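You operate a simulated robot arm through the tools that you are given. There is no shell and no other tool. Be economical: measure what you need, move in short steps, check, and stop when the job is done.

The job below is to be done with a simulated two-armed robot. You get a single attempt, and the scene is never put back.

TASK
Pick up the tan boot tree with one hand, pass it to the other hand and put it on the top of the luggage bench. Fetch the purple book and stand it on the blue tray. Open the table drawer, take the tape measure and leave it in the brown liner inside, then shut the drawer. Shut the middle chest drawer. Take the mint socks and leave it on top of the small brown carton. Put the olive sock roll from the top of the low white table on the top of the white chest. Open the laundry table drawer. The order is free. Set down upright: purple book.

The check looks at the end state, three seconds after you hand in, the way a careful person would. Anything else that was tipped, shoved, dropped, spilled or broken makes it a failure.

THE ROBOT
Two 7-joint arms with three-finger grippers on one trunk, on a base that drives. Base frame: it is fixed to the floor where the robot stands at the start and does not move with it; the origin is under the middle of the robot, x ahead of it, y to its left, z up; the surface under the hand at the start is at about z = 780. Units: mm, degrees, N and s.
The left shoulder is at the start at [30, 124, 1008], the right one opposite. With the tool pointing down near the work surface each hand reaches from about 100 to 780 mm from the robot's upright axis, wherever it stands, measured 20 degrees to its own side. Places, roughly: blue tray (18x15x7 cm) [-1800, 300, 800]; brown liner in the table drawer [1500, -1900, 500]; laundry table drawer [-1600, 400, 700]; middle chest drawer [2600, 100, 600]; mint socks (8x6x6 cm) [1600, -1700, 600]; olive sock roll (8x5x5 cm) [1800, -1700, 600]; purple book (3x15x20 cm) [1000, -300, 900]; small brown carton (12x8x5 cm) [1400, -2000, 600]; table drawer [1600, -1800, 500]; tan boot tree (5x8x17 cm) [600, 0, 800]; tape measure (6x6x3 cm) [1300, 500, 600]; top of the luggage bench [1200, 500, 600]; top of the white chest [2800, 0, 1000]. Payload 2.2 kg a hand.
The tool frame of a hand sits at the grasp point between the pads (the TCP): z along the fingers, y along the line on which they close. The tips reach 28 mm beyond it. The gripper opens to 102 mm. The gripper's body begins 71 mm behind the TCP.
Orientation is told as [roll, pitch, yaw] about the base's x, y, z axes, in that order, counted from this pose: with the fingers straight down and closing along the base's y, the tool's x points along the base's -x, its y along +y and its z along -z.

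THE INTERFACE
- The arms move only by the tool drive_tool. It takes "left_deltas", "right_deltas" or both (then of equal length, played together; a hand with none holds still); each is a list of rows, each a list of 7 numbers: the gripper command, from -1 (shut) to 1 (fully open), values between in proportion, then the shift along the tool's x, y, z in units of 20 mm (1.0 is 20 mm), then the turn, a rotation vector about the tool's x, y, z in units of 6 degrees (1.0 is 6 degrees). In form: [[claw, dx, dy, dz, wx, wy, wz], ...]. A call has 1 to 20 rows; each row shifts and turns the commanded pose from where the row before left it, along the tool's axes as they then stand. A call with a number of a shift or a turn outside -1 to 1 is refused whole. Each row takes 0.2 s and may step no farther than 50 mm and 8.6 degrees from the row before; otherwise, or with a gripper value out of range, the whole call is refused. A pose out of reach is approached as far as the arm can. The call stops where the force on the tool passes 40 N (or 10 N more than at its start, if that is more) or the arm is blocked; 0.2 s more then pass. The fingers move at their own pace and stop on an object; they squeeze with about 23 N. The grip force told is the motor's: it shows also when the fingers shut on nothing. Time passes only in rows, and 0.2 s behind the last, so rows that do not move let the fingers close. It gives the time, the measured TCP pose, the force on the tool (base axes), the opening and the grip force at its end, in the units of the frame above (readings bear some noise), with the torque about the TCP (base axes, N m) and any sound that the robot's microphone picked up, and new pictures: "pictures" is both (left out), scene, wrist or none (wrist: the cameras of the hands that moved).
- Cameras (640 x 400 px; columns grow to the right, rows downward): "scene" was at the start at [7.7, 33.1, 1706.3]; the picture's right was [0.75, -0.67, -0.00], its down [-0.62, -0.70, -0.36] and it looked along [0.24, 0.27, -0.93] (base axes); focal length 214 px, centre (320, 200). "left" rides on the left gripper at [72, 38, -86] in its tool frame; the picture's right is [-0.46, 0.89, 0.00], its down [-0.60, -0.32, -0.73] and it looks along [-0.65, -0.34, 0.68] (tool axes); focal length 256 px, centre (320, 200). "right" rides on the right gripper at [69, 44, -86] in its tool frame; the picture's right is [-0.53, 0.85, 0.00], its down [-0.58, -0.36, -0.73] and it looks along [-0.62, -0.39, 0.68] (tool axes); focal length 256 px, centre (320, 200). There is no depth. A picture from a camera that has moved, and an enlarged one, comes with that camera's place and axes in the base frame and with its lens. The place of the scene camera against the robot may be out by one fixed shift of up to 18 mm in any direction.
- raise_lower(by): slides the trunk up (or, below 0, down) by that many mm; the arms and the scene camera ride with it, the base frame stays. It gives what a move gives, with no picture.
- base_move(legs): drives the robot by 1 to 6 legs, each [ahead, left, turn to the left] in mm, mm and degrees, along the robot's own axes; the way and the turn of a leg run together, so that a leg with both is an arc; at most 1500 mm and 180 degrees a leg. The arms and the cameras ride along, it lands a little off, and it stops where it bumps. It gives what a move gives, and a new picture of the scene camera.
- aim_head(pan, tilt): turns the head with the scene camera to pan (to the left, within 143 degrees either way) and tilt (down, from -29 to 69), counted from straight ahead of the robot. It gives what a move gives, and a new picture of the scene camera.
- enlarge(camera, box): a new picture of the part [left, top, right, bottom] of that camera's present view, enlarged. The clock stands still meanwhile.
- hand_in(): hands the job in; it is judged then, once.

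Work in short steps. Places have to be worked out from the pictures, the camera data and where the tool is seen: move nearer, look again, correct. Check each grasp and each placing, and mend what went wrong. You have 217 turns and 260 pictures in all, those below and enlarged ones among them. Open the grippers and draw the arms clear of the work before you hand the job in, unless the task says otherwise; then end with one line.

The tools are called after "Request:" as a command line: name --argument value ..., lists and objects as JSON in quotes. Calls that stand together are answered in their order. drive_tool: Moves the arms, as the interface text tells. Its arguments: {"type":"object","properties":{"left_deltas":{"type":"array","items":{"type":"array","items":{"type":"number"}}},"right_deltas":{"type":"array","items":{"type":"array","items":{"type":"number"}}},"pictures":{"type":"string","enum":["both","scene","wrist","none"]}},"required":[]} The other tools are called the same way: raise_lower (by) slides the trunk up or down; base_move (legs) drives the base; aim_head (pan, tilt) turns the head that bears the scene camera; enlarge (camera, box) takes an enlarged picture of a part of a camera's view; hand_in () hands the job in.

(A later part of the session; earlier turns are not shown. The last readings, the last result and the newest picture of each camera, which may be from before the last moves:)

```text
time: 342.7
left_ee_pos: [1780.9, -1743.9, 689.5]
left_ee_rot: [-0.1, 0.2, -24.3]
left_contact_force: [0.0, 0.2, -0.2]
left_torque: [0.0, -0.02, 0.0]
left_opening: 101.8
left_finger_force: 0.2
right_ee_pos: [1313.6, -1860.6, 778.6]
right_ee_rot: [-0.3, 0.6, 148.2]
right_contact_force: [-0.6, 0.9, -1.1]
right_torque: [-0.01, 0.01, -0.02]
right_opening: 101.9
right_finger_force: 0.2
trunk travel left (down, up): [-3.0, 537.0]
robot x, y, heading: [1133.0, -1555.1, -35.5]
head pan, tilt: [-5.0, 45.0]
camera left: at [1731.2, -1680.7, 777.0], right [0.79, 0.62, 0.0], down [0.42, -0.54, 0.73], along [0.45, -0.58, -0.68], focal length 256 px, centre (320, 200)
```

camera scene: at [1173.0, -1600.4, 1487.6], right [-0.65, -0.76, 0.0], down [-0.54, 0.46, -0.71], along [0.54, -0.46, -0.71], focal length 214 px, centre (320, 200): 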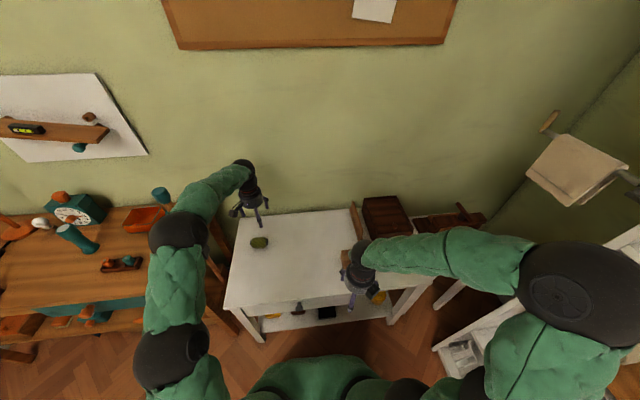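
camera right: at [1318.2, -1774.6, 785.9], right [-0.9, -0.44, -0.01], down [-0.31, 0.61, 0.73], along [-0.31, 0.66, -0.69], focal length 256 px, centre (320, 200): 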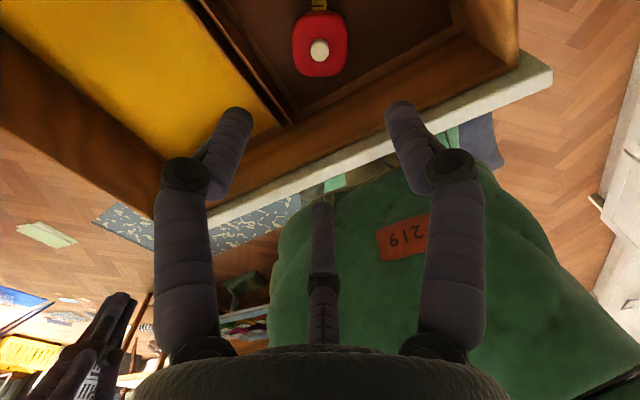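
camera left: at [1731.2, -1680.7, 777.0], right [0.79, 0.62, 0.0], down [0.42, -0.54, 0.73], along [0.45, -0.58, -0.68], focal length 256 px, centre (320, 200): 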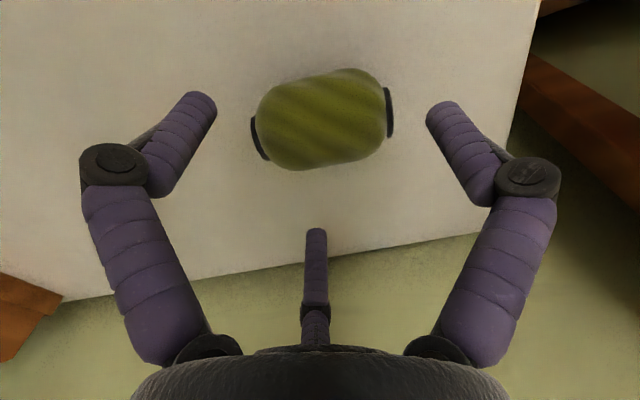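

Perfectly aligned. Lower 43 mm, close and lift.

Request:
drive_tool --left_deltas '[[1, 0, 0, 0.8, 0, 0, 0], [1, 0, 0, 0.8, 0, 0, 0], [1, 0, 0, 0.5, 0, 0, 0], [0, 0, 0, 0, 0, 0, 0], [-1, 0, 0, 0, 0, 0, 0], [-1, 0, 0, 0, 0, 0, 0], [-1, 0, 0, 0, 0, 0, 0], [-1, 0, 0, -0.3, 0, 0, 0], [-1, 0, 0, -0.7, 0, 0, 0], [-1, 0, 0, -1, 0, 0, 0], [-1, 0, 0, -1, 0, 0, 0], [-1, 0, 0, -1, 0, 0, 0], [-1, 0, 0, -1, 0, 0, 0], [-1, 0, 0, -1, 0, 0, 0], [-1, 0, 0, -1, 0, 0, 0]]' --pictures "wrist"

```text
time: 345.9
left_ee_pos: [1781.8, -1745.4, 790.9]
left_ee_rot: [-0.2, 0.1, -24.3]
left_contact_force: [1.0, 0.3, -0.5]
left_torque: [0.02, 0.02, 0.0]
left_opening: 58.8
left_finger_force: 23.2
right_ee_pos: [1314.2, -1861.7, 779.5]
right_ee_rot: [-0.4, 0.6, 148.1]
right_contact_force: [-0.5, 0.7, 0.3]
right_torque: [0.01, 0.01, 0.0]
right_opening: 102.2
right_finger_force: 0.1
trunk travel left (down, up): [-3.0, 537.0]
robot x, y, heading: [1132.3, -1557.6, -35.4]
head pan, tilt: [-5.0, 45.0]
camera left: at [1730.9, -1682.2, 877.1], right [0.79, 0.62, 0.0], down [0.42, -0.54, 0.73], along [0.45, -0.58, -0.68], focal length 256 px, centre (320, 200)
```

left: 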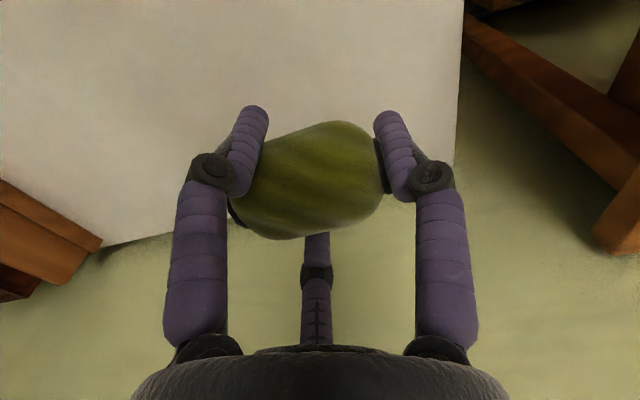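

Olive roll held. I back off, retract the left hand, raise the trunk above workbench height, and then drive left along the aisle to the chest.

Request:
base_move --legs '[[-330, 0, 0]]'

Request:
drive_tool --left_deltas '[[-1, 0.98, 0.19, -0.5, 0, 0, 0], [-1, 0.98, 0.19, -0.5, 0, 0, 0], [-1, 0.98, 0.19, 0, 0, 0, 0], [-1, 0.98, 0.19, 0, 0, 0, 0], [-1, 0.98, 0.19, 0, 0, 0, 0], [-1, 0.98, 0.19, 0, 0, 0, 0], [-1, 0.98, 0.19, 0, 0, 0, 0], [-1, 0.98, 0.19, 0, 0, 0, 0], [-1, 0.98, 0.19, 0, 0, 0, 0], [-1, 0.98, 0.19, 0, 0, 0, 0], [-1, 0.98, 0.19, 0, 0, 0, 0], [-1, 0.98, 0.19, 0, 0, 0, 0], [-1, 0.98, 0.19, 0, 0, 0, 0], [-1, 0.98, 0.19, 0, 0, 0, 0]]' --pictures "none"

Request:
raise_lower --by 330

Request:
base_move --legs '[[0, 1400, 0], [0, 450, 0]]'

```text
time: 348.1
left_ee_pos: [1509.5, -1549.8, 790.6]
left_ee_rot: [-0.1, 0.1, -24.0]
left_contact_force: [0.2, 0.9, 0.3]
left_torque: [0.0, -0.02, 0.01]
left_opening: 58.7
left_finger_force: 22.6
right_ee_pos: [1043.4, -1667.5, 779.0]
right_ee_rot: [-0.4, 0.7, 148.4]
right_contact_force: [0.0, 0.7, -0.9]
right_torque: [-0.01, -0.02, 0.0]
right_opening: 101.6
right_finger_force: 0.1
trunk travel left (down, up): [-3.0, 537.0]
robot x, y, heading: [863.4, -1363.0, -35.1]
head pan, tilt: [-5.0, 45.0]
camera scene: at [899.4, -1406.9, 1487.7], right [-0.64, -0.76, 0.0], down [-0.54, 0.46, -0.71], along [0.54, -0.46, -0.71], focal length 214 px, centre (320, 200)
```

scene: 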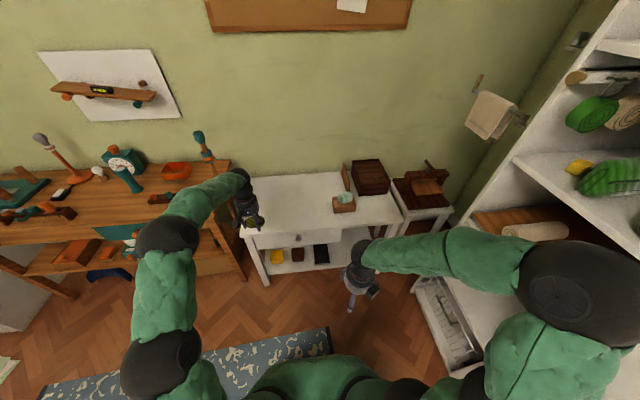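

```text
time: 351.1
left_ee_pos: [1280.2, -1389.9, 812.0]
left_ee_rot: [0.0, 0.1, -24.1]
left_contact_force: [0.5, -0.1, -0.2]
left_torque: [0.0, 0.0, 0.0]
left_opening: 58.5
left_finger_force: 22.9
right_ee_pos: [1042.6, -1667.1, 779.2]
right_ee_rot: [-0.4, 0.7, 148.4]
right_contact_force: [-0.1, -0.8, 0.8]
right_torque: [0.0, -0.01, 0.01]
right_opening: 102.0
right_finger_force: 0.2
trunk travel left (down, up): [-3.0, 537.0]
robot x, y, heading: [862.3, -1364.8, -35.1]
head pan, tilt: [-5.0, 45.0]
```

```text
time: 354.3
left_ee_pos: [1280.9, -1389.7, 1140.2]
left_ee_rot: [-0.1, 0.1, -24.1]
left_contact_force: [-0.5, 0.2, -0.4]
left_torque: [-0.02, -0.01, 0.0]
left_opening: 58.0
left_finger_force: 22.9
right_ee_pos: [1044.4, -1666.8, 1108.2]
right_ee_rot: [-0.4, 0.6, 148.4]
right_contact_force: [-0.5, 0.0, 0.4]
right_torque: [-0.02, -0.02, 0.0]
right_opening: 101.9
right_finger_force: 0.0
trunk travel left (down, up): [-333.0, 207.0]
robot x, y, heading: [862.9, -1363.7, -34.9]
head pan, tilt: [-5.0, 45.0]
```

```text
time: 363.7
left_ee_pos: [2391.6, 72.4, 1141.6]
left_ee_rot: [-0.1, 0.1, -26.8]
left_contact_force: [0.4, -0.4, -0.3]
left_torque: [-0.01, 0.03, -0.01]
left_opening: 58.3
left_finger_force: 22.7
right_ee_pos: [2141.4, -192.2, 1108.8]
right_ee_rot: [-0.4, 0.6, 145.6]
right_contact_force: [-0.1, 0.6, 0.1]
right_torque: [0.0, 0.03, -0.01]
right_opening: 102.2
right_finger_force: 0.0
trunk travel left (down, up): [-333.0, 207.0]
robot x, y, heading: [1974.1, 119.4, -38.1]
head pan, tilt: [-5.0, 45.0]
camera scene: at [2011.7, 74.7, 1817.7], right [-0.68, -0.73, 0.0], down [-0.52, 0.48, -0.71], along [0.52, -0.48, -0.71], focal length 214 px, centre (320, 200)
```

scene: 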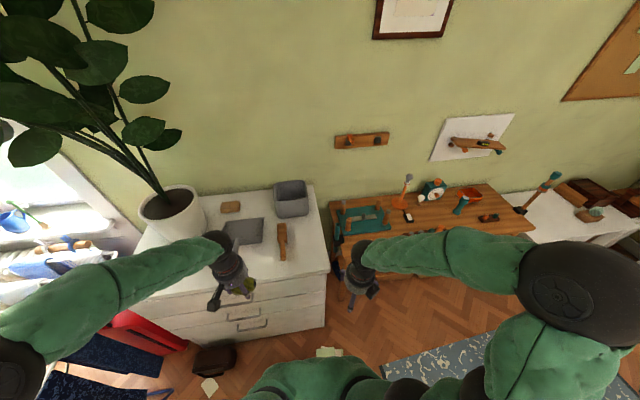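

At the chest. One zoom to choose a free spot on its top.

Request:
enlarge --camera "scene" --box '[100, 170, 340, 320]'

```text
2.67 times, centred on (220, 245) of scene
camera zoom: at [2011.7, 74.7, 1817.7], right [-0.68, -0.73, 0.0], down [-0.52, 0.48, -0.71], along [0.52, -0.48, -0.71], focal length 572 px, centre (587, 80)
```

zoom: 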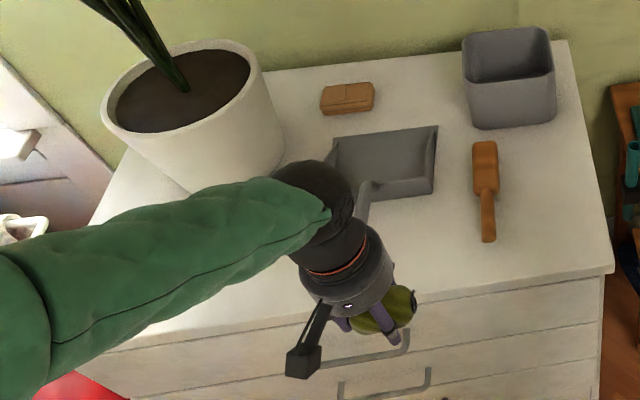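

I choose the free front area between dustpan and brush, about (2563, −66). Move there and lower to ~980.

Request:
drive_tool --left_deltas '[[-1, -0.975, -0.21, 0, 0, 0, 0], [-1, -0.975, -0.21, 0, 0, 0, 0], [-1, -0.975, -0.21, 0, 0, 0, 0], [-1, -0.975, -0.21, 0, 0, 0, 0], [-1, -0.975, -0.21, 0, 0, 0, 0], [-1, -0.975, -0.21, 0, 0, 0, 0], [-1, -0.975, -0.21, 0, 0, 0, 0], [-1, -0.975, -0.21, 0, 0, 0, 0], [-1, -0.975, -0.21, 0, 0, 0, 0], [-1, -0.975, -0.21, 0, 0, 0, 0], [-1, -0.975, -0.21, 0, 0, 0, 0], [-1, 0, 0, 1, 0, 0, 0], [-1, 0, 0, 1, 0, 0, 0], [-1, 0, 0, 1, 0, 0, 0], [-1, 0, 0, 1, 0, 0, 0], [-1, 0, 0, 1, 0, 0, 0], [-1, 0, 0, 1, 0, 0, 0], [-1, 0, 0, 1, 0, 0, 0], [-1, 0, 0, 1, 0, 0, 0]]' --pictures "wrist"

```text
time: 367.7
left_ee_pos: [2562.5, -68.0, 980.5]
left_ee_rot: [-0.1, 0.0, -26.9]
left_contact_force: [-0.3, 0.1, -0.8]
left_torque: [0.01, 0.03, 0.0]
left_opening: 58.4
left_finger_force: 23.1
right_ee_pos: [2141.9, -192.9, 1108.8]
right_ee_rot: [-0.4, 0.6, 145.6]
right_contact_force: [-0.3, 0.8, 0.5]
right_torque: [0.01, -0.01, -0.01]
right_opening: 102.1
right_finger_force: 0.2
trunk travel left (down, up): [-333.0, 207.0]
robot x, y, heading: [1975.4, 117.5, -37.8]
head pan, tilt: [-5.0, 45.0]
camera left: at [2514.7, -1.6, 1065.8], right [0.81, 0.58, 0.0], down [0.4, -0.56, 0.73], along [0.42, -0.6, -0.68], focal length 256 px, centre (320, 200)
```

left: 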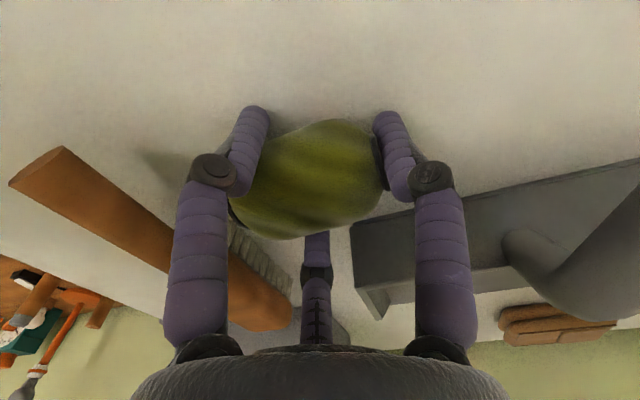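

A bit close to the dustpan; I shift 25 mm toward me and lower gently to contact.

Request:
drive_tool --left_deltas '[[-1, 0.6, 0.12, 0, 0, 0, 0], [-1, 0.6, 0.12, 0.3, 0, 0, 0], [-1, 0, 0, 0.5, 0, 0, 0], [-1, 0, 0, 0.3, 0, 0, 0], [-1, 0, 0, 0, 0, 0, 0]]' --pictures "none"

Request:
drive_tool --left_deltas '[[-1, 0, 0, 0.25, 0, 0, 0], [-1, 0, 0, 0.25, 0, 0, 0], [-1, 0, 0, 0, 0, 0, 0]]' --pictures "none"

Request:
drive_tool --left_deltas '[[-1, 0, 0, 0.25, 0, 0, 0], [-1, 0, 0, 0.2, 0, 0, 0], [-1, 0, 0, 0, 0, 0, 0]]' --pictures "none"

```text
time: 368.5
left_ee_pos: [2547.9, -52.3, 976.5]
left_ee_rot: [-0.1, -0.8, -26.7]
left_contact_force: [-10.4, 4.7, 22.8]
left_torque: [-0.09, 1.01, -0.26]
left_opening: 58.3
left_finger_force: 23.7
right_ee_pos: [2138.9, -193.6, 1108.7]
right_ee_rot: [-0.4, 0.8, 145.7]
right_contact_force: [0.5, 0.8, 0.7]
right_torque: [0.02, 0.06, -0.04]
right_opening: 102.2
right_finger_force: 0.0
trunk travel left (down, up): [-333.0, 207.0]
robot x, y, heading: [1975.4, 115.6, -38.2]
head pan, tilt: [-5.0, 45.0]
stopped in row 4 (left hand): the force on the tool passed its limit at 58 N (the readings are from after the stop); the commanded pose is now the measured one
```

```text
time: 368.8
left_ee_pos: [2546.9, -52.6, 977.1]
left_ee_rot: [-0.1, -0.9, -26.5]
left_contact_force: [-14.5, 7.2, 25.8]
left_torque: [0.08, 1.48, -0.27]
left_opening: 58.7
left_finger_force: 23.3
right_ee_pos: [2139.4, -192.6, 1109.9]
right_ee_rot: [-0.3, 0.8, 145.6]
right_contact_force: [0.5, -0.2, -0.1]
right_torque: [-0.02, 0.03, -0.03]
right_opening: 101.6
right_finger_force: 0.2
trunk travel left (down, up): [-333.0, 207.0]
robot x, y, heading: [1971.9, 122.1, -38.1]
head pan, tilt: [-5.0, 45.0]
stopped in row 1 (left hand): the force on the tool passed its limit at 45 N (the readings are from after the stop); the commanded pose is now the measured one
```

```text
time: 369.2
left_ee_pos: [2547.6, -52.8, 976.1]
left_ee_rot: [-0.1, -1.0, -26.7]
left_contact_force: [-16.2, 7.6, 27.3]
left_torque: [0.16, 1.58, -0.29]
left_opening: 58.4
left_finger_force: 23.2
right_ee_pos: [2138.4, -193.0, 1110.4]
right_ee_rot: [-0.3, 0.7, 145.7]
right_contact_force: [-0.6, 0.3, -0.7]
right_torque: [0.02, -0.01, 0.0]
right_opening: 102.0
right_finger_force: 0.1
trunk travel left (down, up): [-333.0, 207.0]
robot x, y, heading: [1971.2, 117.7, -37.9]
head pan, tilt: [-5.0, 45.0]
stopped in row 1 (left hand): the force on the tool passed its limit at 46 N (the readings are from after the stop); the commanded pose is now the measured one
```

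The olive roll is on the chest top (z≈945). Ease up a touch, release, and lift.

Request:
drive_tool --left_deltas '[[-1, 0, 0, -0.2, 0, 0, 0], [0.25, 0, 0, 0, 0, 0, 0], [0.6, 0, 0, 0, 0, 0, 0], [0.6, 0, 0, 0, 0, 0, 0], [0.6, 0, 0, -0.5, 0, 0, 0], [0.6, 0, 0, -1, 0, 0, 0], [0.6, 0, 0, -1, 0, 0, 0], [0.6, 0, 0, -1, 0, 0, 0], [1, 0, 0, -1, 0, 0, 0], [1, 0, 0, -1, 0, 0, 0]]' --pictures "wrist"

```text
time: 371.4
left_ee_pos: [2547.4, -52.4, 1088.5]
left_ee_rot: [-0.3, -1.0, -26.6]
left_contact_force: [-0.6, -0.4, 0.0]
left_torque: [-0.02, -0.03, 0.0]
left_opening: 102.1
left_finger_force: 0.0
right_ee_pos: [2141.2, -193.7, 1108.4]
right_ee_rot: [-0.4, 0.7, 145.6]
right_contact_force: [0.1, 0.0, -0.4]
right_torque: [0.02, 0.01, 0.01]
right_opening: 102.0
right_finger_force: 0.1
trunk travel left (down, up): [-333.0, 207.0]
robot x, y, heading: [1973.5, 118.9, -38.2]
head pan, tilt: [-5.0, 45.0]
camera left: at [2498.5, 13.0, 1173.9], right [0.81, 0.58, 0.01], down [0.39, -0.55, 0.74], along [0.44, -0.6, -0.67], focal length 256 px, centre (320, 200)
```

left: 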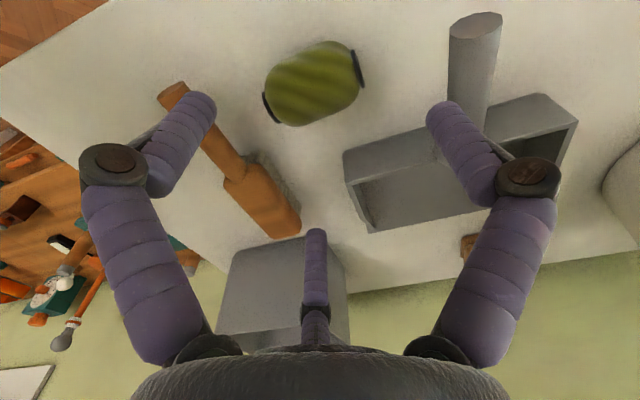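

The olive roll lies safely on the chest. Now retract the left hand, drive back along the aisle to the book, and turn to face it.

Request:
drive_tool --left_deltas '[[1, 0.98, 0.19, -0.5, 0, 0, 0], [1, 0.98, 0.19, 0, 0, 0, 0], [1, 0.98, 0.19, 0, 0, 0, 0], [1, 0.98, 0.19, 0, 0, 0, 0], [1, 0.98, 0.19, 0, 0, 0, 0], [1, 0.98, 0.19, 0, 0, 0, 0], [1, 0.98, 0.19, 0, 0, 0, 0], [1, 0.98, 0.19, 0, 0, 0, 0], [1, 0.98, 0.19, 0, 0, 0, 0], [1, 0.98, 0.19, 0, 0, 0, 0], [1, 0.98, 0.19, 0, 0, 0, 0], [1, 0.98, 0.19, 0, 0, 0, 0], [1, 0.98, 0.19, 0, 0, 0, 0]]' --pictures "none"

Request:
base_move --legs '[[0, -830, 0], [0, 0, -177.5]]'

```text
time: 374.2
left_ee_pos: [2340.2, 106.9, 1094.4]
left_ee_rot: [-0.2, -1.1, -26.5]
left_contact_force: [0.0, 0.0, -0.8]
left_torque: [-0.04, -0.03, 0.03]
left_opening: 102.0
left_finger_force: 0.1
right_ee_pos: [2140.5, -192.1, 1108.7]
right_ee_rot: [-0.3, 0.8, 145.7]
right_contact_force: [0.7, 0.2, -0.6]
right_torque: [-0.02, -0.04, 0.01]
right_opening: 102.1
right_finger_force: 0.2
trunk travel left (down, up): [-333.0, 207.0]
robot x, y, heading: [1972.0, 119.0, -38.2]
head pan, tilt: [-5.0, 45.0]
```

```text
time: 385.7
left_ee_pos: [1097.0, -522.9, 1094.1]
left_ee_rot: [-0.1, -1.0, 156.1]
left_contact_force: [0.8, 0.3, 0.2]
left_torque: [-0.01, 0.0, 0.02]
left_opening: 101.9
left_finger_force: 0.1
right_ee_pos: [1283.7, -211.9, 1109.8]
right_ee_rot: [-0.3, 0.7, -31.7]
right_contact_force: [-0.3, -0.2, -0.7]
right_torque: [-0.03, -0.01, 0.0]
right_opening: 102.0
right_finger_force: 0.1
trunk travel left (down, up): [-333.0, 207.0]
robot x, y, heading: [1466.6, -514.1, 144.8]
head pan, tilt: [-5.0, 45.0]
camera scene: at [1427.1, -490.9, 1817.7], right [0.65, 0.76, 0.0], down [0.54, -0.46, -0.71], along [-0.54, 0.46, -0.71], focal length 214 px, centre (320, 200)
```

scene: 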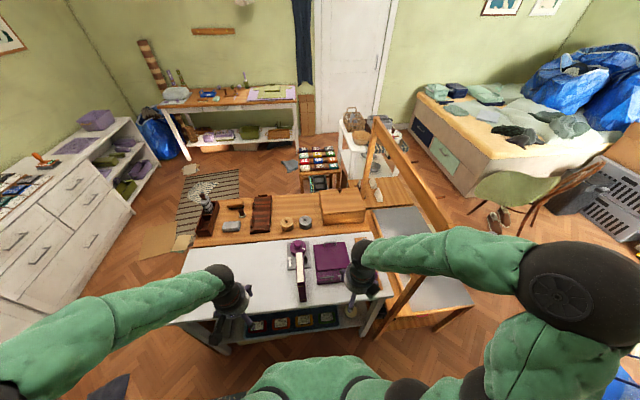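

The book stands between my hands, at about n 1030, d 378. I square the left hand and bring it above the book.

Request:
drive_tool --left_deltas '[[1, 0, 0, 0, 0, 0.17, 0.98], [1, 0, 0, 0, 0, 0, 0.98], [1, -0.92, -0.92, 0, 0, 0, 0], [1, -0.92, -0.92, 0, 0, 0, 0], [1, -0.92, -0.92, 0, 0, 0, 0], [1, -0.92, -0.92, 0, 0, 0, 0], [1, -0.92, -0.92, 0, 0, 0, 0], [1, -0.92, -0.92, 0, 0, 0, 0], [1, -0.92, -0.92, 0, 0, 0, 0], [1, -0.92, -0.92, 0, 0, 0, 0], [1, -0.92, -0.9, 0, 0, 0, 0]]' --pictures "wrist"

Request:
enlarge --camera "scene" --box '[240, 220, 368, 300]'

```text
time: 388.1
left_ee_pos: [1059.2, -291.0, 1091.8]
left_ee_rot: [-0.1, 0.0, 144.3]
left_contact_force: [-0.2, 0.9, -0.2]
left_torque: [-0.04, -0.02, 0.02]
left_opening: 102.1
left_finger_force: 0.1
right_ee_pos: [1284.3, -211.4, 1109.2]
right_ee_rot: [-0.4, 0.6, -31.7]
right_contact_force: [0.4, 0.2, 0.8]
right_torque: [-0.03, -0.01, -0.01]
right_opening: 102.2
right_finger_force: 0.0
trunk travel left (down, up): [-333.0, 207.0]
robot x, y, heading: [1462.1, -516.9, 144.6]
head pan, tilt: [-5.0, 45.0]
camera left: at [1095.0, -365.3, 1178.3], right [-0.89, -0.45, 0.0], down [-0.31, 0.61, 0.73], along [-0.33, 0.65, -0.68], focal length 256 px, centre (320, 200)
```

left: 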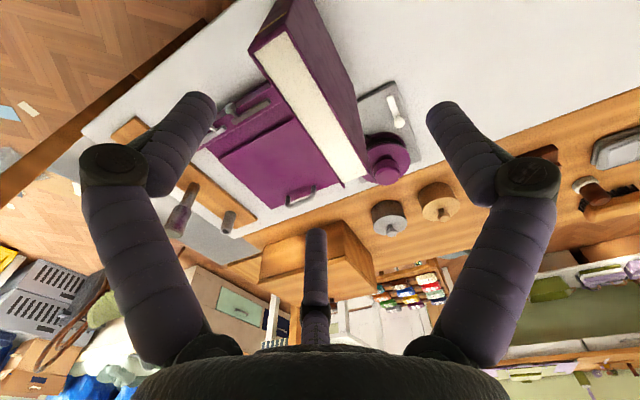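

```text
5.00 times, centred on (304, 260) of scene
camera zoom: at [1426.7, -489.7, 1817.6], right [0.65, 0.76, 0.0], down [0.54, -0.46, -0.71], along [-0.54, 0.46, -0.71], focal length 1072 px, centre (400, -100)
```

zoom: 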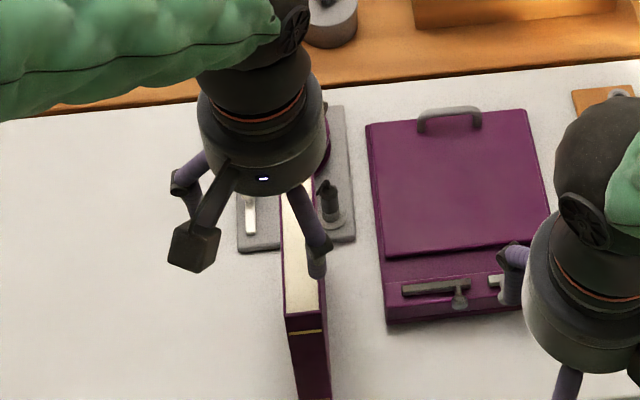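

The book's top is at z≈960, centre about n 993, d 399. I centre the hand on it and lower to z≈905 around its top.

Request:
drive_tool --left_deltas '[[1, -0.93, -0.6, 0, 0, 0, -0.3], [1, -0.93, -0.6, 0, 0, 0, -0.3], [1, 0, 0, 1, 0, 0, 0], [1, 0, 0, 1, 0, 0, 0], [1, 0, 0, 1, 0, 0, 0], [1, 0, 0, 1, 0, 0, 0]]' --pictures "wrist"

```text
time: 389.5
left_ee_pos: [1041.3, -249.4, 1013.7]
left_ee_rot: [0.1, 0.1, 147.9]
left_contact_force: [-0.9, -0.2, -0.2]
left_torque: [-0.01, -0.01, -0.01]
left_opening: 101.8
left_finger_force: 0.1
right_ee_pos: [1283.8, -211.5, 1108.5]
right_ee_rot: [-0.4, 0.6, -31.7]
right_contact_force: [-0.2, 0.9, -0.6]
right_torque: [0.0, -0.01, -0.03]
right_opening: 102.1
right_finger_force: 0.0
trunk travel left (down, up): [-333.0, 207.0]
robot x, y, heading: [1463.1, -514.0, 144.8]
head pan, tilt: [-5.0, 45.0]
camera left: at [1082.6, -321.0, 1100.5], right [-0.86, -0.5, 0.0], down [-0.34, 0.59, 0.73], along [-0.37, 0.63, -0.68], focal length 256 px, centre (320, 200)
```

left: 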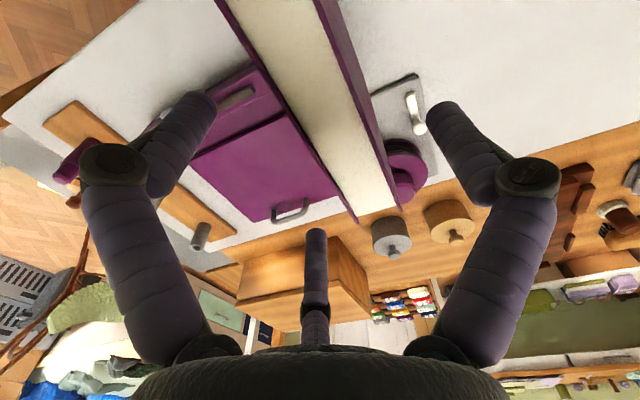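

Well straddled. Lower to 906 and close on the book.

Request:
drive_tool --left_deltas '[[1, -0.3, 0, 0.9, 0, 0, 0], [1, -0.3, 0, 0.9, 0, 0, 0], [1, 0, 0, 0.9, 0, 0, 0], [1, 0, 0, 0.9, 0, 0, 0], [1, 0, 0, 0.9, 0, 0, 0], [1, 0, 0, 0.85, 0, 0, 0], [0, 0, 0, 0, 0, 0, 0], [-1, 0, 0, 0, 0, 0, 0], [-1, 0, 0, 0, 0, 0, 0], [-1, 0, 0, 0, 0, 0, 0], [-1, 0, 0, 0, 0, 0, 0]]' --pictures "wrist"

```text
time: 390.8
left_ee_pos: [1028.4, -239.2, 929.1]
left_ee_rot: [-0.2, -0.5, 148.1]
left_contact_force: [4.2, -3.9, 14.0]
left_torque: [-0.04, 0.12, 0.0]
left_opening: 102.0
left_finger_force: 0.1
right_ee_pos: [1284.8, -211.8, 1109.0]
right_ee_rot: [-0.3, 0.7, -31.7]
right_contact_force: [-0.7, 0.4, -1.1]
right_torque: [-0.01, -0.04, 0.02]
right_opening: 101.9
right_finger_force: 0.0
trunk travel left (down, up): [-333.0, 207.0]
robot x, y, heading: [1463.7, -517.6, 144.8]
head pan, tilt: [-5.0, 45.0]
stopped in row 6 (left hand): the force on the tool passed its limit at 55 N (the readings are from after the stop); the commanded pose is now the measured one
camera left: at [1069.4, -311.9, 1014.8], right [-0.86, -0.51, 0.0], down [-0.34, 0.58, 0.74], along [-0.38, 0.64, -0.67], focal length 256 px, centre (320, 200)
```

left: 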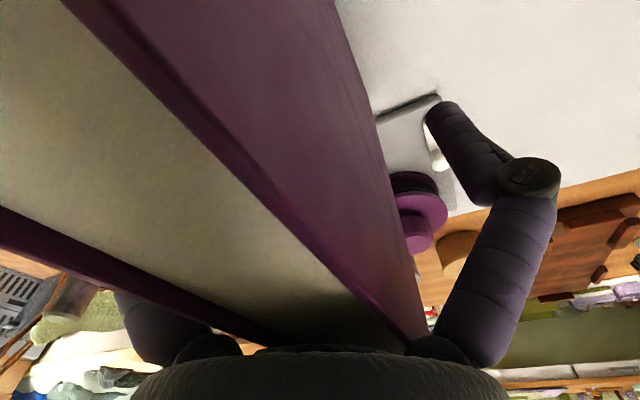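

The palm met the book's top (z≈1000). Raise 5 mm, then close here.

Request:
drive_tool --left_deltas '[[1, 0, 0, -0.3, 0, 0, 0], [0, 0, 0, 0, 0, 0, 0], [-1, 0, 0, 0, 0, 0, 0], [-1, 0, 0, 0, 0, 0, 0], [-1, 0, 0, 0, 0, 0, 0], [-1, 0, 0, 0, 0, 0, 0]]' --pictures "none"

```text
time: 392.2
left_ee_pos: [1028.3, -239.3, 933.4]
left_ee_rot: [-0.2, -0.6, 148.2]
left_contact_force: [-1.5, -0.3, 3.7]
left_torque: [-0.06, 0.02, 0.15]
left_opening: 44.0
left_finger_force: 23.2
right_ee_pos: [1283.6, -211.9, 1109.6]
right_ee_rot: [-0.3, 0.6, -31.6]
right_contact_force: [0.3, -0.3, 0.4]
right_torque: [0.01, 0.0, 0.03]
right_opening: 102.1
right_finger_force: 0.1
trunk travel left (down, up): [-333.0, 207.0]
robot x, y, heading: [1465.1, -513.7, 144.8]
head pan, tilt: [-5.0, 45.0]
```

Gripped (≈33 mm). Lift 120 mm and check.

Request:
drive_tool --left_deltas '[[-1, 0, 0, -0.3, 0, 0, 0], [-1, 0, 0, -0.7, 0, 0, 0], [-1, 0, 0, -1, 0, 0, 0], [-1, 0, 0, -1, 0, 0, 0], [-1, 0, 0, -1, 0, 0, 0], [-1, 0, 0, -1, 0, 0, 0], [-1, 0, 0, -1, 0, 0, 0], [-1, 0.5, 0, -1, 0, 0, 0], [-1, 1, 0, 0, 0, 0, 0], [-1, 1, 0, 0, 0, 0, 0], [-1, 1, 0, 0, 0, 0, 0], [-1, 1, 0, 0, 0, 0, 0], [-1, 1, 0, 0, 0, 0, 0]]' --pictures "scene"

```text
time: 395.0
left_ee_pos: [1121.9, -300.0, 1071.9]
left_ee_rot: [-0.3, -0.6, 148.1]
left_contact_force: [-0.2, 0.8, -4.6]
left_torque: [0.13, 0.15, 0.0]
left_opening: 43.6
left_finger_force: 23.1
right_ee_pos: [1283.5, -213.8, 1109.9]
right_ee_rot: [-0.3, 0.7, -31.7]
right_contact_force: [0.2, -0.3, 0.1]
right_torque: [0.01, -0.01, -0.02]
right_opening: 102.1
right_finger_force: 0.0
trunk travel left (down, up): [-333.0, 207.0]
robot x, y, heading: [1462.4, -517.0, 144.7]
head pan, tilt: [-5.0, 45.0]
camera scene: at [1427.4, -491.3, 1817.7], right [0.65, 0.76, 0.0], down [0.54, -0.46, -0.71], along [-0.54, 0.46, -0.71], focal length 214 px, centre (320, 200)
```

scene: 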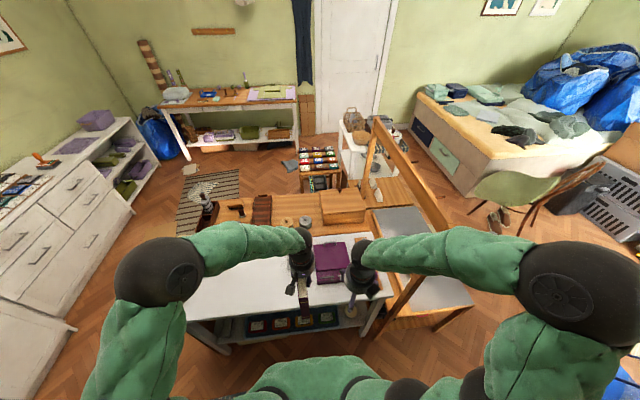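

The book is held securely. I drive left out of the aisle, then straight ahead past the table ends toward the laundry table.

Request:
base_move --legs '[[0, 1040, 0], [1450, 0, 0]]'

Request:
base_move --legs '[[650, 60, 0]]'

```text
time: 407.3
left_ee_pos: [-708.6, -341.5, 1071.3]
left_ee_rot: [-0.1, -0.5, 150.3]
left_contact_force: [0.0, 0.5, -5.1]
left_torque: [0.12, 0.16, 0.0]
left_opening: 43.7
left_finger_force: 23.0
right_ee_pos: [-548.8, -248.8, 1109.3]
right_ee_rot: [-0.3, 0.7, -29.5]
right_contact_force: [-1.2, 0.2, 1.0]
right_torque: [-0.02, -0.05, -0.02]
right_opening: 102.2
right_finger_force: 0.0
trunk travel left (down, up): [-333.0, 207.0]
robot x, y, heading: [-353.3, -545.6, 146.9]
head pan, tilt: [-5.0, 45.0]
camera scene: at [-396.1, -519.9, 1817.6], right [0.62, 0.79, 0.0], down [0.56, -0.44, -0.71], along [-0.56, 0.44, -0.71], focal length 214 px, centre (320, 200)
```

scene: 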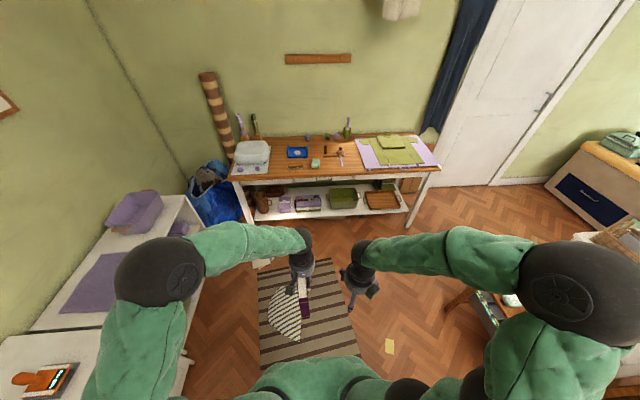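

```text
time: 410.9
left_ee_pos: [-1283.3, -53.1, 1072.6]
left_ee_rot: [-0.3, -0.6, 151.2]
left_contact_force: [-1.0, 0.1, -5.8]
left_torque: [0.09, 0.12, -0.01]
left_opening: 43.5
left_finger_force: 23.3
right_ee_pos: [-1126.4, 42.2, 1108.6]
right_ee_rot: [-0.4, 0.6, -28.6]
right_contact_force: [0.2, -0.2, -0.1]
right_torque: [0.0, 0.01, 0.02]
right_opening: 101.7
right_finger_force: 0.1
trunk travel left (down, up): [-333.0, 207.0]
robot x, y, heading: [-929.3, -251.0, 147.6]
head pan, tilt: [-5.0, 45.0]
camera scene: at [-969.0, -227.2, 1817.6], right [0.6, 0.8, 0.0], down [0.56, -0.43, -0.71], along [-0.56, 0.43, -0.71], focal length 214 px, centre (320, 200)
```

scene: 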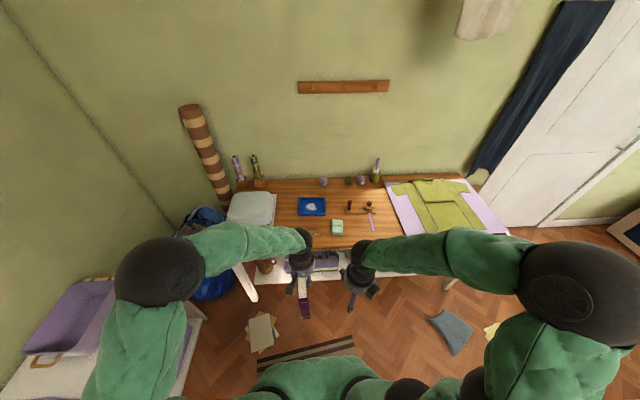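

The laundry table is ahead with the blue tray. Advance 360 mm and zoom in on the tray.

Request:
base_move --legs '[[360, 0, -3]]'

Request:
enlarge --camera "scene" --box '[220, 190, 412, 310]'

```text
time: 413.2
left_ee_pos: [-1570.6, 161.6, 1071.8]
left_ee_rot: [-0.3, -0.5, 148.3]
left_contact_force: [0.2, 0.4, -5.4]
left_torque: [0.08, 0.13, 0.01]
left_opening: 43.8
left_finger_force: 22.8
right_ee_pos: [-1407.8, 249.5, 1109.4]
right_ee_rot: [-0.3, 0.6, -31.5]
right_contact_force: [0.4, -0.7, -1.0]
right_torque: [0.0, 0.0, 0.03]
right_opening: 102.0
right_finger_force: 0.1
trunk travel left (down, up): [-333.0, 207.0]
robot x, y, heading: [-1226.3, -57.6, 144.9]
head pan, tilt: [-5.0, 45.0]
camera scene: at [-1264.2, -27.9, 1817.6], right [0.64, 0.77, 0.0], down [0.54, -0.46, -0.71], along [-0.54, 0.45, -0.71], focal length 214 px, centre (320, 200)
```

scene: 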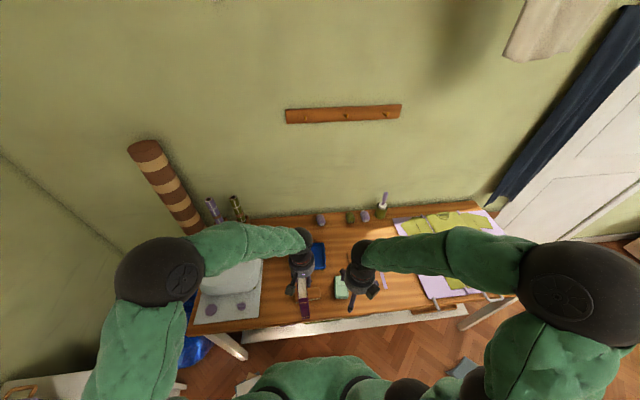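

```text
3.33 times, centred on (316, 250) of scene
camera zoom: at [-1264.2, -27.9, 1817.6], right [0.64, 0.77, 0.0], down [0.54, -0.46, -0.71], along [-0.54, 0.45, -0.71], focal length 715 px, centre (333, 33)
```

zoom: 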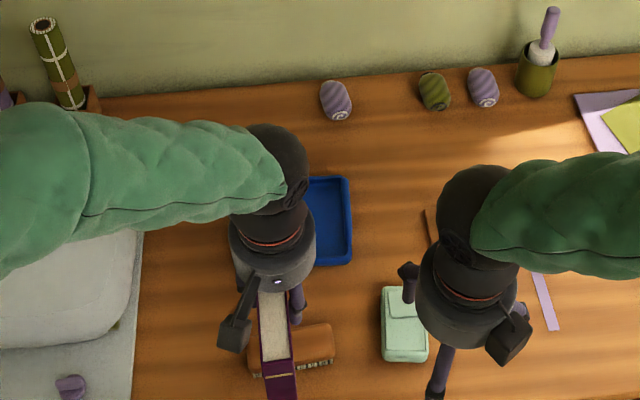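

The hand hides part of the tray; I move the left hand 130 mm to the left and zoom again for its exact outline.

Request:
drive_tool --left_deltas '[[-1, 0, 0.95, -0.3, 0, 0, 0], [-1, 0, 0.95, -0.3, 0, 0, 0], [-1, 0, 0.95, 0, 0, 0, 0], [-1, 0, 0.95, 0, 0, 0, 0], [-1, 0, 0.95, 0, 0, 0, 0], [-1, 0, 0.95, 0, 0, 0, 0], [-1, 0, 0.95, 0, 0, 0, 0]]' --pictures "none"

Request:
enlarge --camera "scene" --box '[270, 220, 366, 280]'

```text
time: 414.8
left_ee_pos: [-1639.6, 45.1, 1084.8]
left_ee_rot: [-0.1, -0.4, 148.2]
left_contact_force: [-0.3, -1.2, -5.6]
left_torque: [0.11, 0.11, 0.01]
left_opening: 43.8
left_finger_force: 22.8
right_ee_pos: [-1407.7, 249.7, 1108.8]
right_ee_rot: [-0.3, 0.5, -31.5]
right_contact_force: [0.0, 0.4, 0.0]
right_torque: [0.0, -0.03, -0.06]
right_opening: 102.0
right_finger_force: 0.1
trunk travel left (down, up): [-333.0, 207.0]
robot x, y, heading: [-1226.0, -56.6, 145.1]
head pan, tilt: [-5.0, 45.0]
```

```text
6.67 times, centred on (318, 250) of scene
camera zoom: at [-1263.5, -29.3, 1817.7], right [0.64, 0.77, 0.0], down [0.54, -0.45, -0.71], along [-0.54, 0.45, -0.71], focal length 1430 px, centre (333, -133)
```

zoom: 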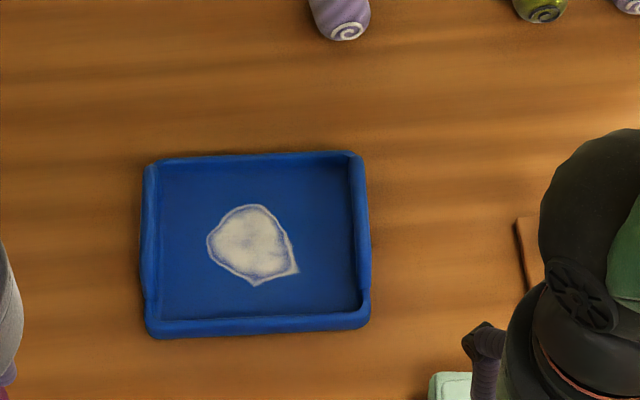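

The tray is 18 cm along the table and 15 cm deep inside about 157 × 135 mm, so the 150-mm-wide book fits best at ~37° skew. I turn the hand 49° and carry the book over the tray centre.

Request:
drive_tool --left_deltas '[[-1, 0, 0, 0, 0, 0, -1], [-1, 0, 0, 0, 0, 0, -1], [-1, 0, 0, 0, 0, 0, -1], [-1, 0, 0, 0, 0, 0, -1], [-1, 0, 0, 0, 0, 0, -1], [-1, 0, 0, 0, 0, 0, -1], [-1, 0, 0, 0, 0, 0, -1], [-1, 0, 0, 0, 0, 0, -1], [-1, 0, 0, 0, 0, 0, -0.2]]' --pictures "none"

Request:
drive_tool --left_deltas '[[-1, -0.19, -0.945, 0, 0, 0, 0], [-1, -0.19, -0.945, 0, 0, 0, 0], [-1, -0.19, -0.945, 0, 0, 0, 0], [-1, -0.19, -0.945, 0, 0, 0, 0], [-1, -0.19, -0.945, 0, 0, 0, 0], [-1, -0.19, -0.945, 0, 0, 0, 0], [-1, -0.19, -0.945, 0, 0, 0, 0], [-1, -0.19, -0.945, 0, 0, 0, 0], [-1, -0.19, -0.945, 0, 0, 0, 0], [-1, -0.19, -0.945, 0, 0, 0, 0], [-1, -0.19, -0.945, 0, 0, 0, 0], [-1, -0.19, -0.945, 0, 0, 0, 0], [-1, -0.19, -0.945, 0, 0, 0, 0], [-1, -0.19, -0.945, 0, 0, 0, 0], [-1, -0.19, -0.945, 0, 0, 0, 0]]' --pictures "wrist"

Request:
enlarge --camera "scene" --box '[254, 210, 382, 290]'

```text
time: 416.8
left_ee_pos: [-1638.4, 47.8, 1084.0]
left_ee_rot: [-0.5, -0.2, -162.4]
left_contact_force: [-0.3, 0.5, -4.8]
left_torque: [-0.03, 0.18, 0.04]
left_opening: 43.8
left_finger_force: 23.4
right_ee_pos: [-1407.8, 249.9, 1109.3]
right_ee_rot: [-0.3, 0.5, -31.6]
right_contact_force: [0.1, 0.0, -0.3]
right_torque: [0.0, 0.01, 0.01]
right_opening: 101.9
right_finger_force: 0.0
trunk travel left (down, up): [-333.0, 207.0]
robot x, y, heading: [-1226.1, -52.1, 144.9]
head pan, tilt: [-5.0, 45.0]
```

```text
time: 420.0
left_ee_pos: [-1778.3, 301.5, 1086.7]
left_ee_rot: [-0.4, -0.2, -162.5]
left_contact_force: [0.0, 0.5, -5.2]
left_torque: [-0.08, 0.13, 0.03]
left_opening: 43.8
left_finger_force: 22.6
right_ee_pos: [-1407.5, 249.6, 1108.5]
right_ee_rot: [-0.3, 0.6, -31.5]
right_contact_force: [-0.1, 0.6, 0.6]
right_torque: [0.0, -0.05, -0.01]
right_opening: 102.0
right_finger_force: 0.0
trunk travel left (down, up): [-333.0, 207.0]
robot x, y, heading: [-1224.9, -56.8, 145.2]
head pan, tilt: [-5.0, 45.0]
camera left: at [-1696.5, 284.1, 1173.1], right [-0.18, -0.98, -0.01], down [-0.67, 0.12, 0.74], along [-0.72, 0.13, -0.68], focal length 256 px, centre (320, 200)
```

left: 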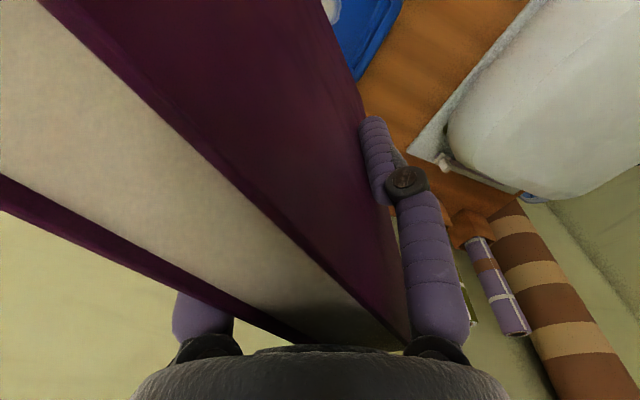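

```text
5.00 times, centred on (318, 250) of scene
camera zoom: at [-1264.0, -27.6, 1817.6], right [0.64, 0.77, 0.0], down [0.54, -0.46, -0.71], along [-0.54, 0.45, -0.71], focal length 1072 px, centre (330, -50)
```

zoom: 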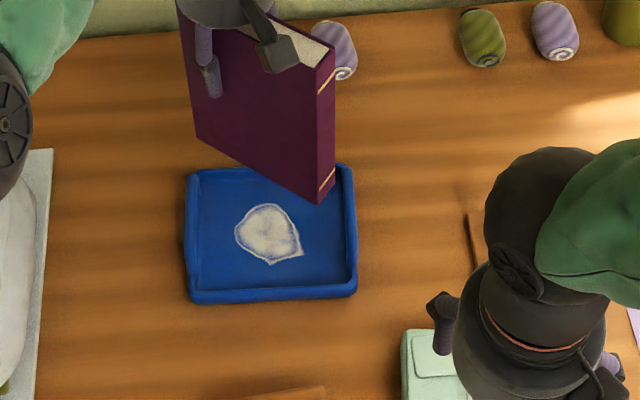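

The book's footprint lines up with the tray interior. Lower 105 mm, then proceed slowly.

Request:
drive_tool --left_deltas '[[-1, 0, 0, 0.9, 0, 0, 0], [-1, 0, 0, 0.9, 0, 0, 0], [-1, 0, 0, 0.9, 0, 0, 0], [-1, 0, 0, 0.9, 0, 0, 0], [-1, 0, 0, 0.9, 0, 0, 0], [-1, 0, 0, 0.7, 0, 0, 0], [-1, 0, 0, 0, 0, 0, 0]]' --pictures "none"

Request:
enlarge --camera "scene" --box '[254, 210, 382, 290]'

```text
time: 421.6
left_ee_pos: [-1780.2, 300.8, 982.6]
left_ee_rot: [-0.5, -0.3, -162.5]
left_contact_force: [0.7, -0.2, -5.7]
left_torque: [0.05, 0.17, 0.01]
left_opening: 43.9
left_finger_force: 23.7
right_ee_pos: [-1407.3, 248.6, 1109.1]
right_ee_rot: [-0.4, 0.6, -31.5]
right_contact_force: [0.2, 0.2, 1.3]
right_torque: [-0.03, 0.04, -0.01]
right_opening: 101.8
right_finger_force: 0.2
trunk travel left (down, up): [-333.0, 207.0]
robot x, y, heading: [-1224.7, -53.3, 145.1]
head pan, tilt: [-5.0, 45.0]
```

```text
5.00 times, centred on (318, 250) of scene
camera zoom: at [-1263.2, -28.6, 1817.7], right [0.64, 0.77, 0.0], down [0.54, -0.45, -0.71], along [-0.54, 0.45, -0.71], focal length 1072 px, centre (330, -50)
```

zoom: 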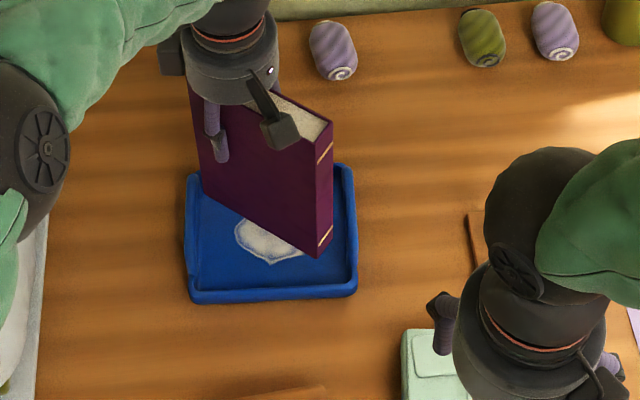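

Shift 4 mm to the right for equal margins, and lower in small steps.

Request:
drive_tool --left_deltas '[[-1, 0.16, -0.12, 0, 0, 0, 0], [-1, 0, 0, 0.3, 0, 0, 0], [-1, 0, 0, 0.3, 0, 0, 0], [-1, 0, 0, 0, 0, 0, 0]]' --pictures "none"

Request:
drive_tool --left_deltas '[[-1, 0, 0, 0.25, 0, 0, 0], [-1, 0, 0, 0.25, 0, 0, 0], [-1, 0, 0, 0, 0, 0, 0]]' --pictures "none"

Request:
drive_tool --left_deltas '[[-1, 0, 0, 0.2, 0, 0, 0], [-1, 0, 0, 0.2, 0, 0, 0], [-1, 0, 0, 0, 0, 0, 0]]' --pictures "none"

```text
time: 422.6
left_ee_pos: [-1777.7, 305.5, 969.9]
left_ee_rot: [-0.3, -0.2, -162.5]
left_contact_force: [0.3, 0.6, -4.0]
left_torque: [0.03, 0.22, -0.01]
left_opening: 43.4
left_finger_force: 23.0
right_ee_pos: [-1406.6, 247.5, 1109.8]
right_ee_rot: [-0.3, 0.6, -31.5]
right_contact_force: [0.3, -0.4, 0.4]
right_torque: [0.0, 0.03, 0.04]
right_opening: 102.2
right_finger_force: 0.1
trunk travel left (down, up): [-333.0, 207.0]
robot x, y, heading: [-1229.4, -57.2, 145.3]
head pan, tilt: [-5.0, 45.0]
```

```text
time: 423.4
left_ee_pos: [-1778.1, 305.6, 962.1]
left_ee_rot: [-0.5, -0.2, -162.4]
left_contact_force: [0.2, 0.2, -4.7]
left_torque: [-0.03, 0.18, -0.03]
left_opening: 44.1
left_finger_force: 22.7
right_ee_pos: [-1407.6, 249.3, 1109.2]
right_ee_rot: [-0.4, 0.5, -31.5]
right_contact_force: [0.1, -0.6, -0.8]
right_torque: [-0.02, -0.01, -0.01]
right_opening: 102.1
right_finger_force: 0.0
trunk travel left (down, up): [-333.0, 207.0]
robot x, y, heading: [-1224.3, -55.4, 145.0]
head pan, tilt: [-5.0, 45.0]
```

```text
time: 424.2
left_ee_pos: [-1777.7, 304.9, 951.6]
left_ee_rot: [-0.5, -0.2, -162.6]
left_contact_force: [-0.5, 0.2, -4.2]
left_torque: [-0.02, 0.19, -0.01]
left_opening: 43.6
left_finger_force: 22.9
right_ee_pos: [-1406.7, 249.1, 1107.9]
right_ee_rot: [-0.2, 0.5, -31.6]
right_contact_force: [-0.6, 0.5, -0.7]
right_torque: [-0.02, -0.01, -0.04]
right_opening: 102.3
right_finger_force: 0.1
trunk travel left (down, up): [-333.0, 207.0]
robot x, y, heading: [-1226.1, -53.8, 145.3]
head pan, tilt: [-5.0, 45.0]
```

Still in the air (bottom ≈ 798). Check the picture and continue.

Request:
drive_tool --left_deltas '[[-1, 0, 0, 0.2, 0, 0, 0], [-1, 0, 0, 0.2, 0, 0, 0], [-1, 0, 0, 0, 0, 0, 0]]' --pictures "none"

Request:
enlarge --camera "scene" --box '[254, 210, 382, 290]'

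```text
time: 425.0
left_ee_pos: [-1778.0, 303.5, 944.6]
left_ee_rot: [-0.4, -0.2, -162.5]
left_contact_force: [-0.5, -0.7, -5.3]
left_torque: [0.0, 0.18, 0.02]
left_opening: 43.7
left_finger_force: 22.7
right_ee_pos: [-1406.7, 249.1, 1109.6]
right_ee_rot: [-0.3, 0.5, -31.5]
right_contact_force: [-0.3, -0.4, 0.1]
right_torque: [0.02, -0.02, 0.0]
right_opening: 101.9
right_finger_force: 0.0
trunk travel left (down, up): [-333.0, 207.0]
robot x, y, heading: [-1225.9, -55.3, 145.1]
head pan, tilt: [-5.0, 45.0]
```

```text
5.00 times, centred on (318, 250) of scene
camera zoom: at [-1263.5, -28.4, 1817.6], right [0.64, 0.77, 0.0], down [0.54, -0.45, -0.71], along [-0.54, 0.45, -0.71], focal length 1072 px, centre (330, -50)
```

zoom: 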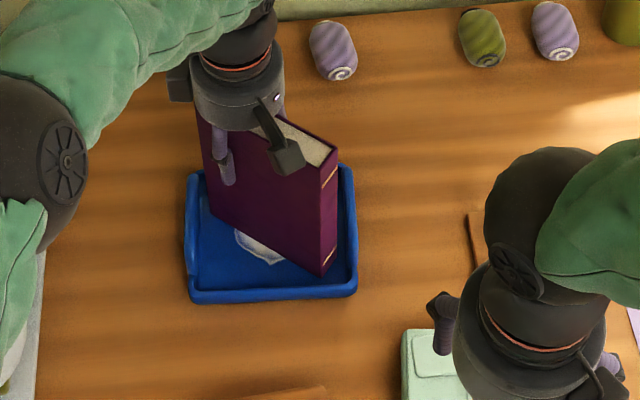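

Nicely inside the tray. Continue down until contact.

Request:
drive_tool --left_deltas '[[-1, 0, 0, 0.2, 0, 0, 0], [-1, 0, 0, 0.2, 0, 0, 0], [-1, 0, 0, 0, 0, 0, 0]]' --pictures "none"

Request:
drive_tool --left_deltas '[[-1, 0, 0, 0.2, 0, 0, 0], [-1, 0, 0, 0.1, 0, 0, 0], [-1, 0, 0, 0, 0, 0, 0]]' --pictures "none"

Request:
drive_tool --left_deltas '[[-1, 0, 0, 0.15, 0, 0, 0], [-1, 0, 0, 0.1, 0, 0, 0], [-1, 0, 0, 0, 0, 0, 0]]' --pictures "none"

```text
time: 425.8
left_ee_pos: [-1778.3, 303.8, 940.5]
left_ee_rot: [-0.8, -0.5, -162.3]
left_contact_force: [0.5, -0.4, 16.0]
left_torque: [-0.3, -0.82, -0.01]
left_opening: 43.8
left_finger_force: 22.7
right_ee_pos: [-1405.8, 247.7, 1110.7]
right_ee_rot: [-0.3, 0.7, -31.5]
right_contact_force: [0.3, -0.6, 0.0]
right_torque: [0.01, 0.01, 0.03]
right_opening: 102.2
right_finger_force: 0.1
trunk travel left (down, up): [-333.0, 207.0]
robot x, y, heading: [-1222.6, -56.4, 144.9]
head pan, tilt: [-5.0, 45.0]
```

```text
time: 426.6
left_ee_pos: [-1778.9, 306.2, 936.4]
left_ee_rot: [-0.9, -0.5, -162.5]
left_contact_force: [-1.5, -3.1, 36.2]
left_torque: [-0.71, -0.44, -0.07]
left_opening: 44.0
left_finger_force: 23.1
right_ee_pos: [-1404.8, 247.0, 1109.4]
right_ee_rot: [-0.2, 0.8, -31.6]
right_contact_force: [0.0, -0.6, 0.8]
right_torque: [-0.01, 0.0, -0.01]
right_opening: 101.8
right_finger_force: 0.0
trunk travel left (down, up): [-333.0, 207.0]
robot x, y, heading: [-1223.2, -55.8, 144.7]
head pan, tilt: [-5.0, 45.0]
```

```text
time: 427.0
left_ee_pos: [-1781.2, 306.8, 935.6]
left_ee_rot: [-0.9, -0.4, -162.2]
left_contact_force: [6.4, -4.4, 19.1]
left_torque: [-1.13, -0.99, 0.05]
left_opening: 43.8
left_finger_force: 22.7
right_ee_pos: [-1406.2, 248.9, 1109.7]
right_ee_rot: [-0.3, 0.7, -31.4]
right_contact_force: [-0.9, -0.3, 0.2]
right_torque: [0.01, -0.06, 0.02]
right_opening: 102.2
right_finger_force: 0.2
trunk travel left (down, up): [-333.0, 207.0]
robot x, y, heading: [-1221.2, -54.6, 145.2]
head pan, tilt: [-5.0, 45.0]
stopped in row 2 (left hand): the force on the tool passed its limit at 48 N (the readings are from after the stop); the commanded pose is now the measured one
```

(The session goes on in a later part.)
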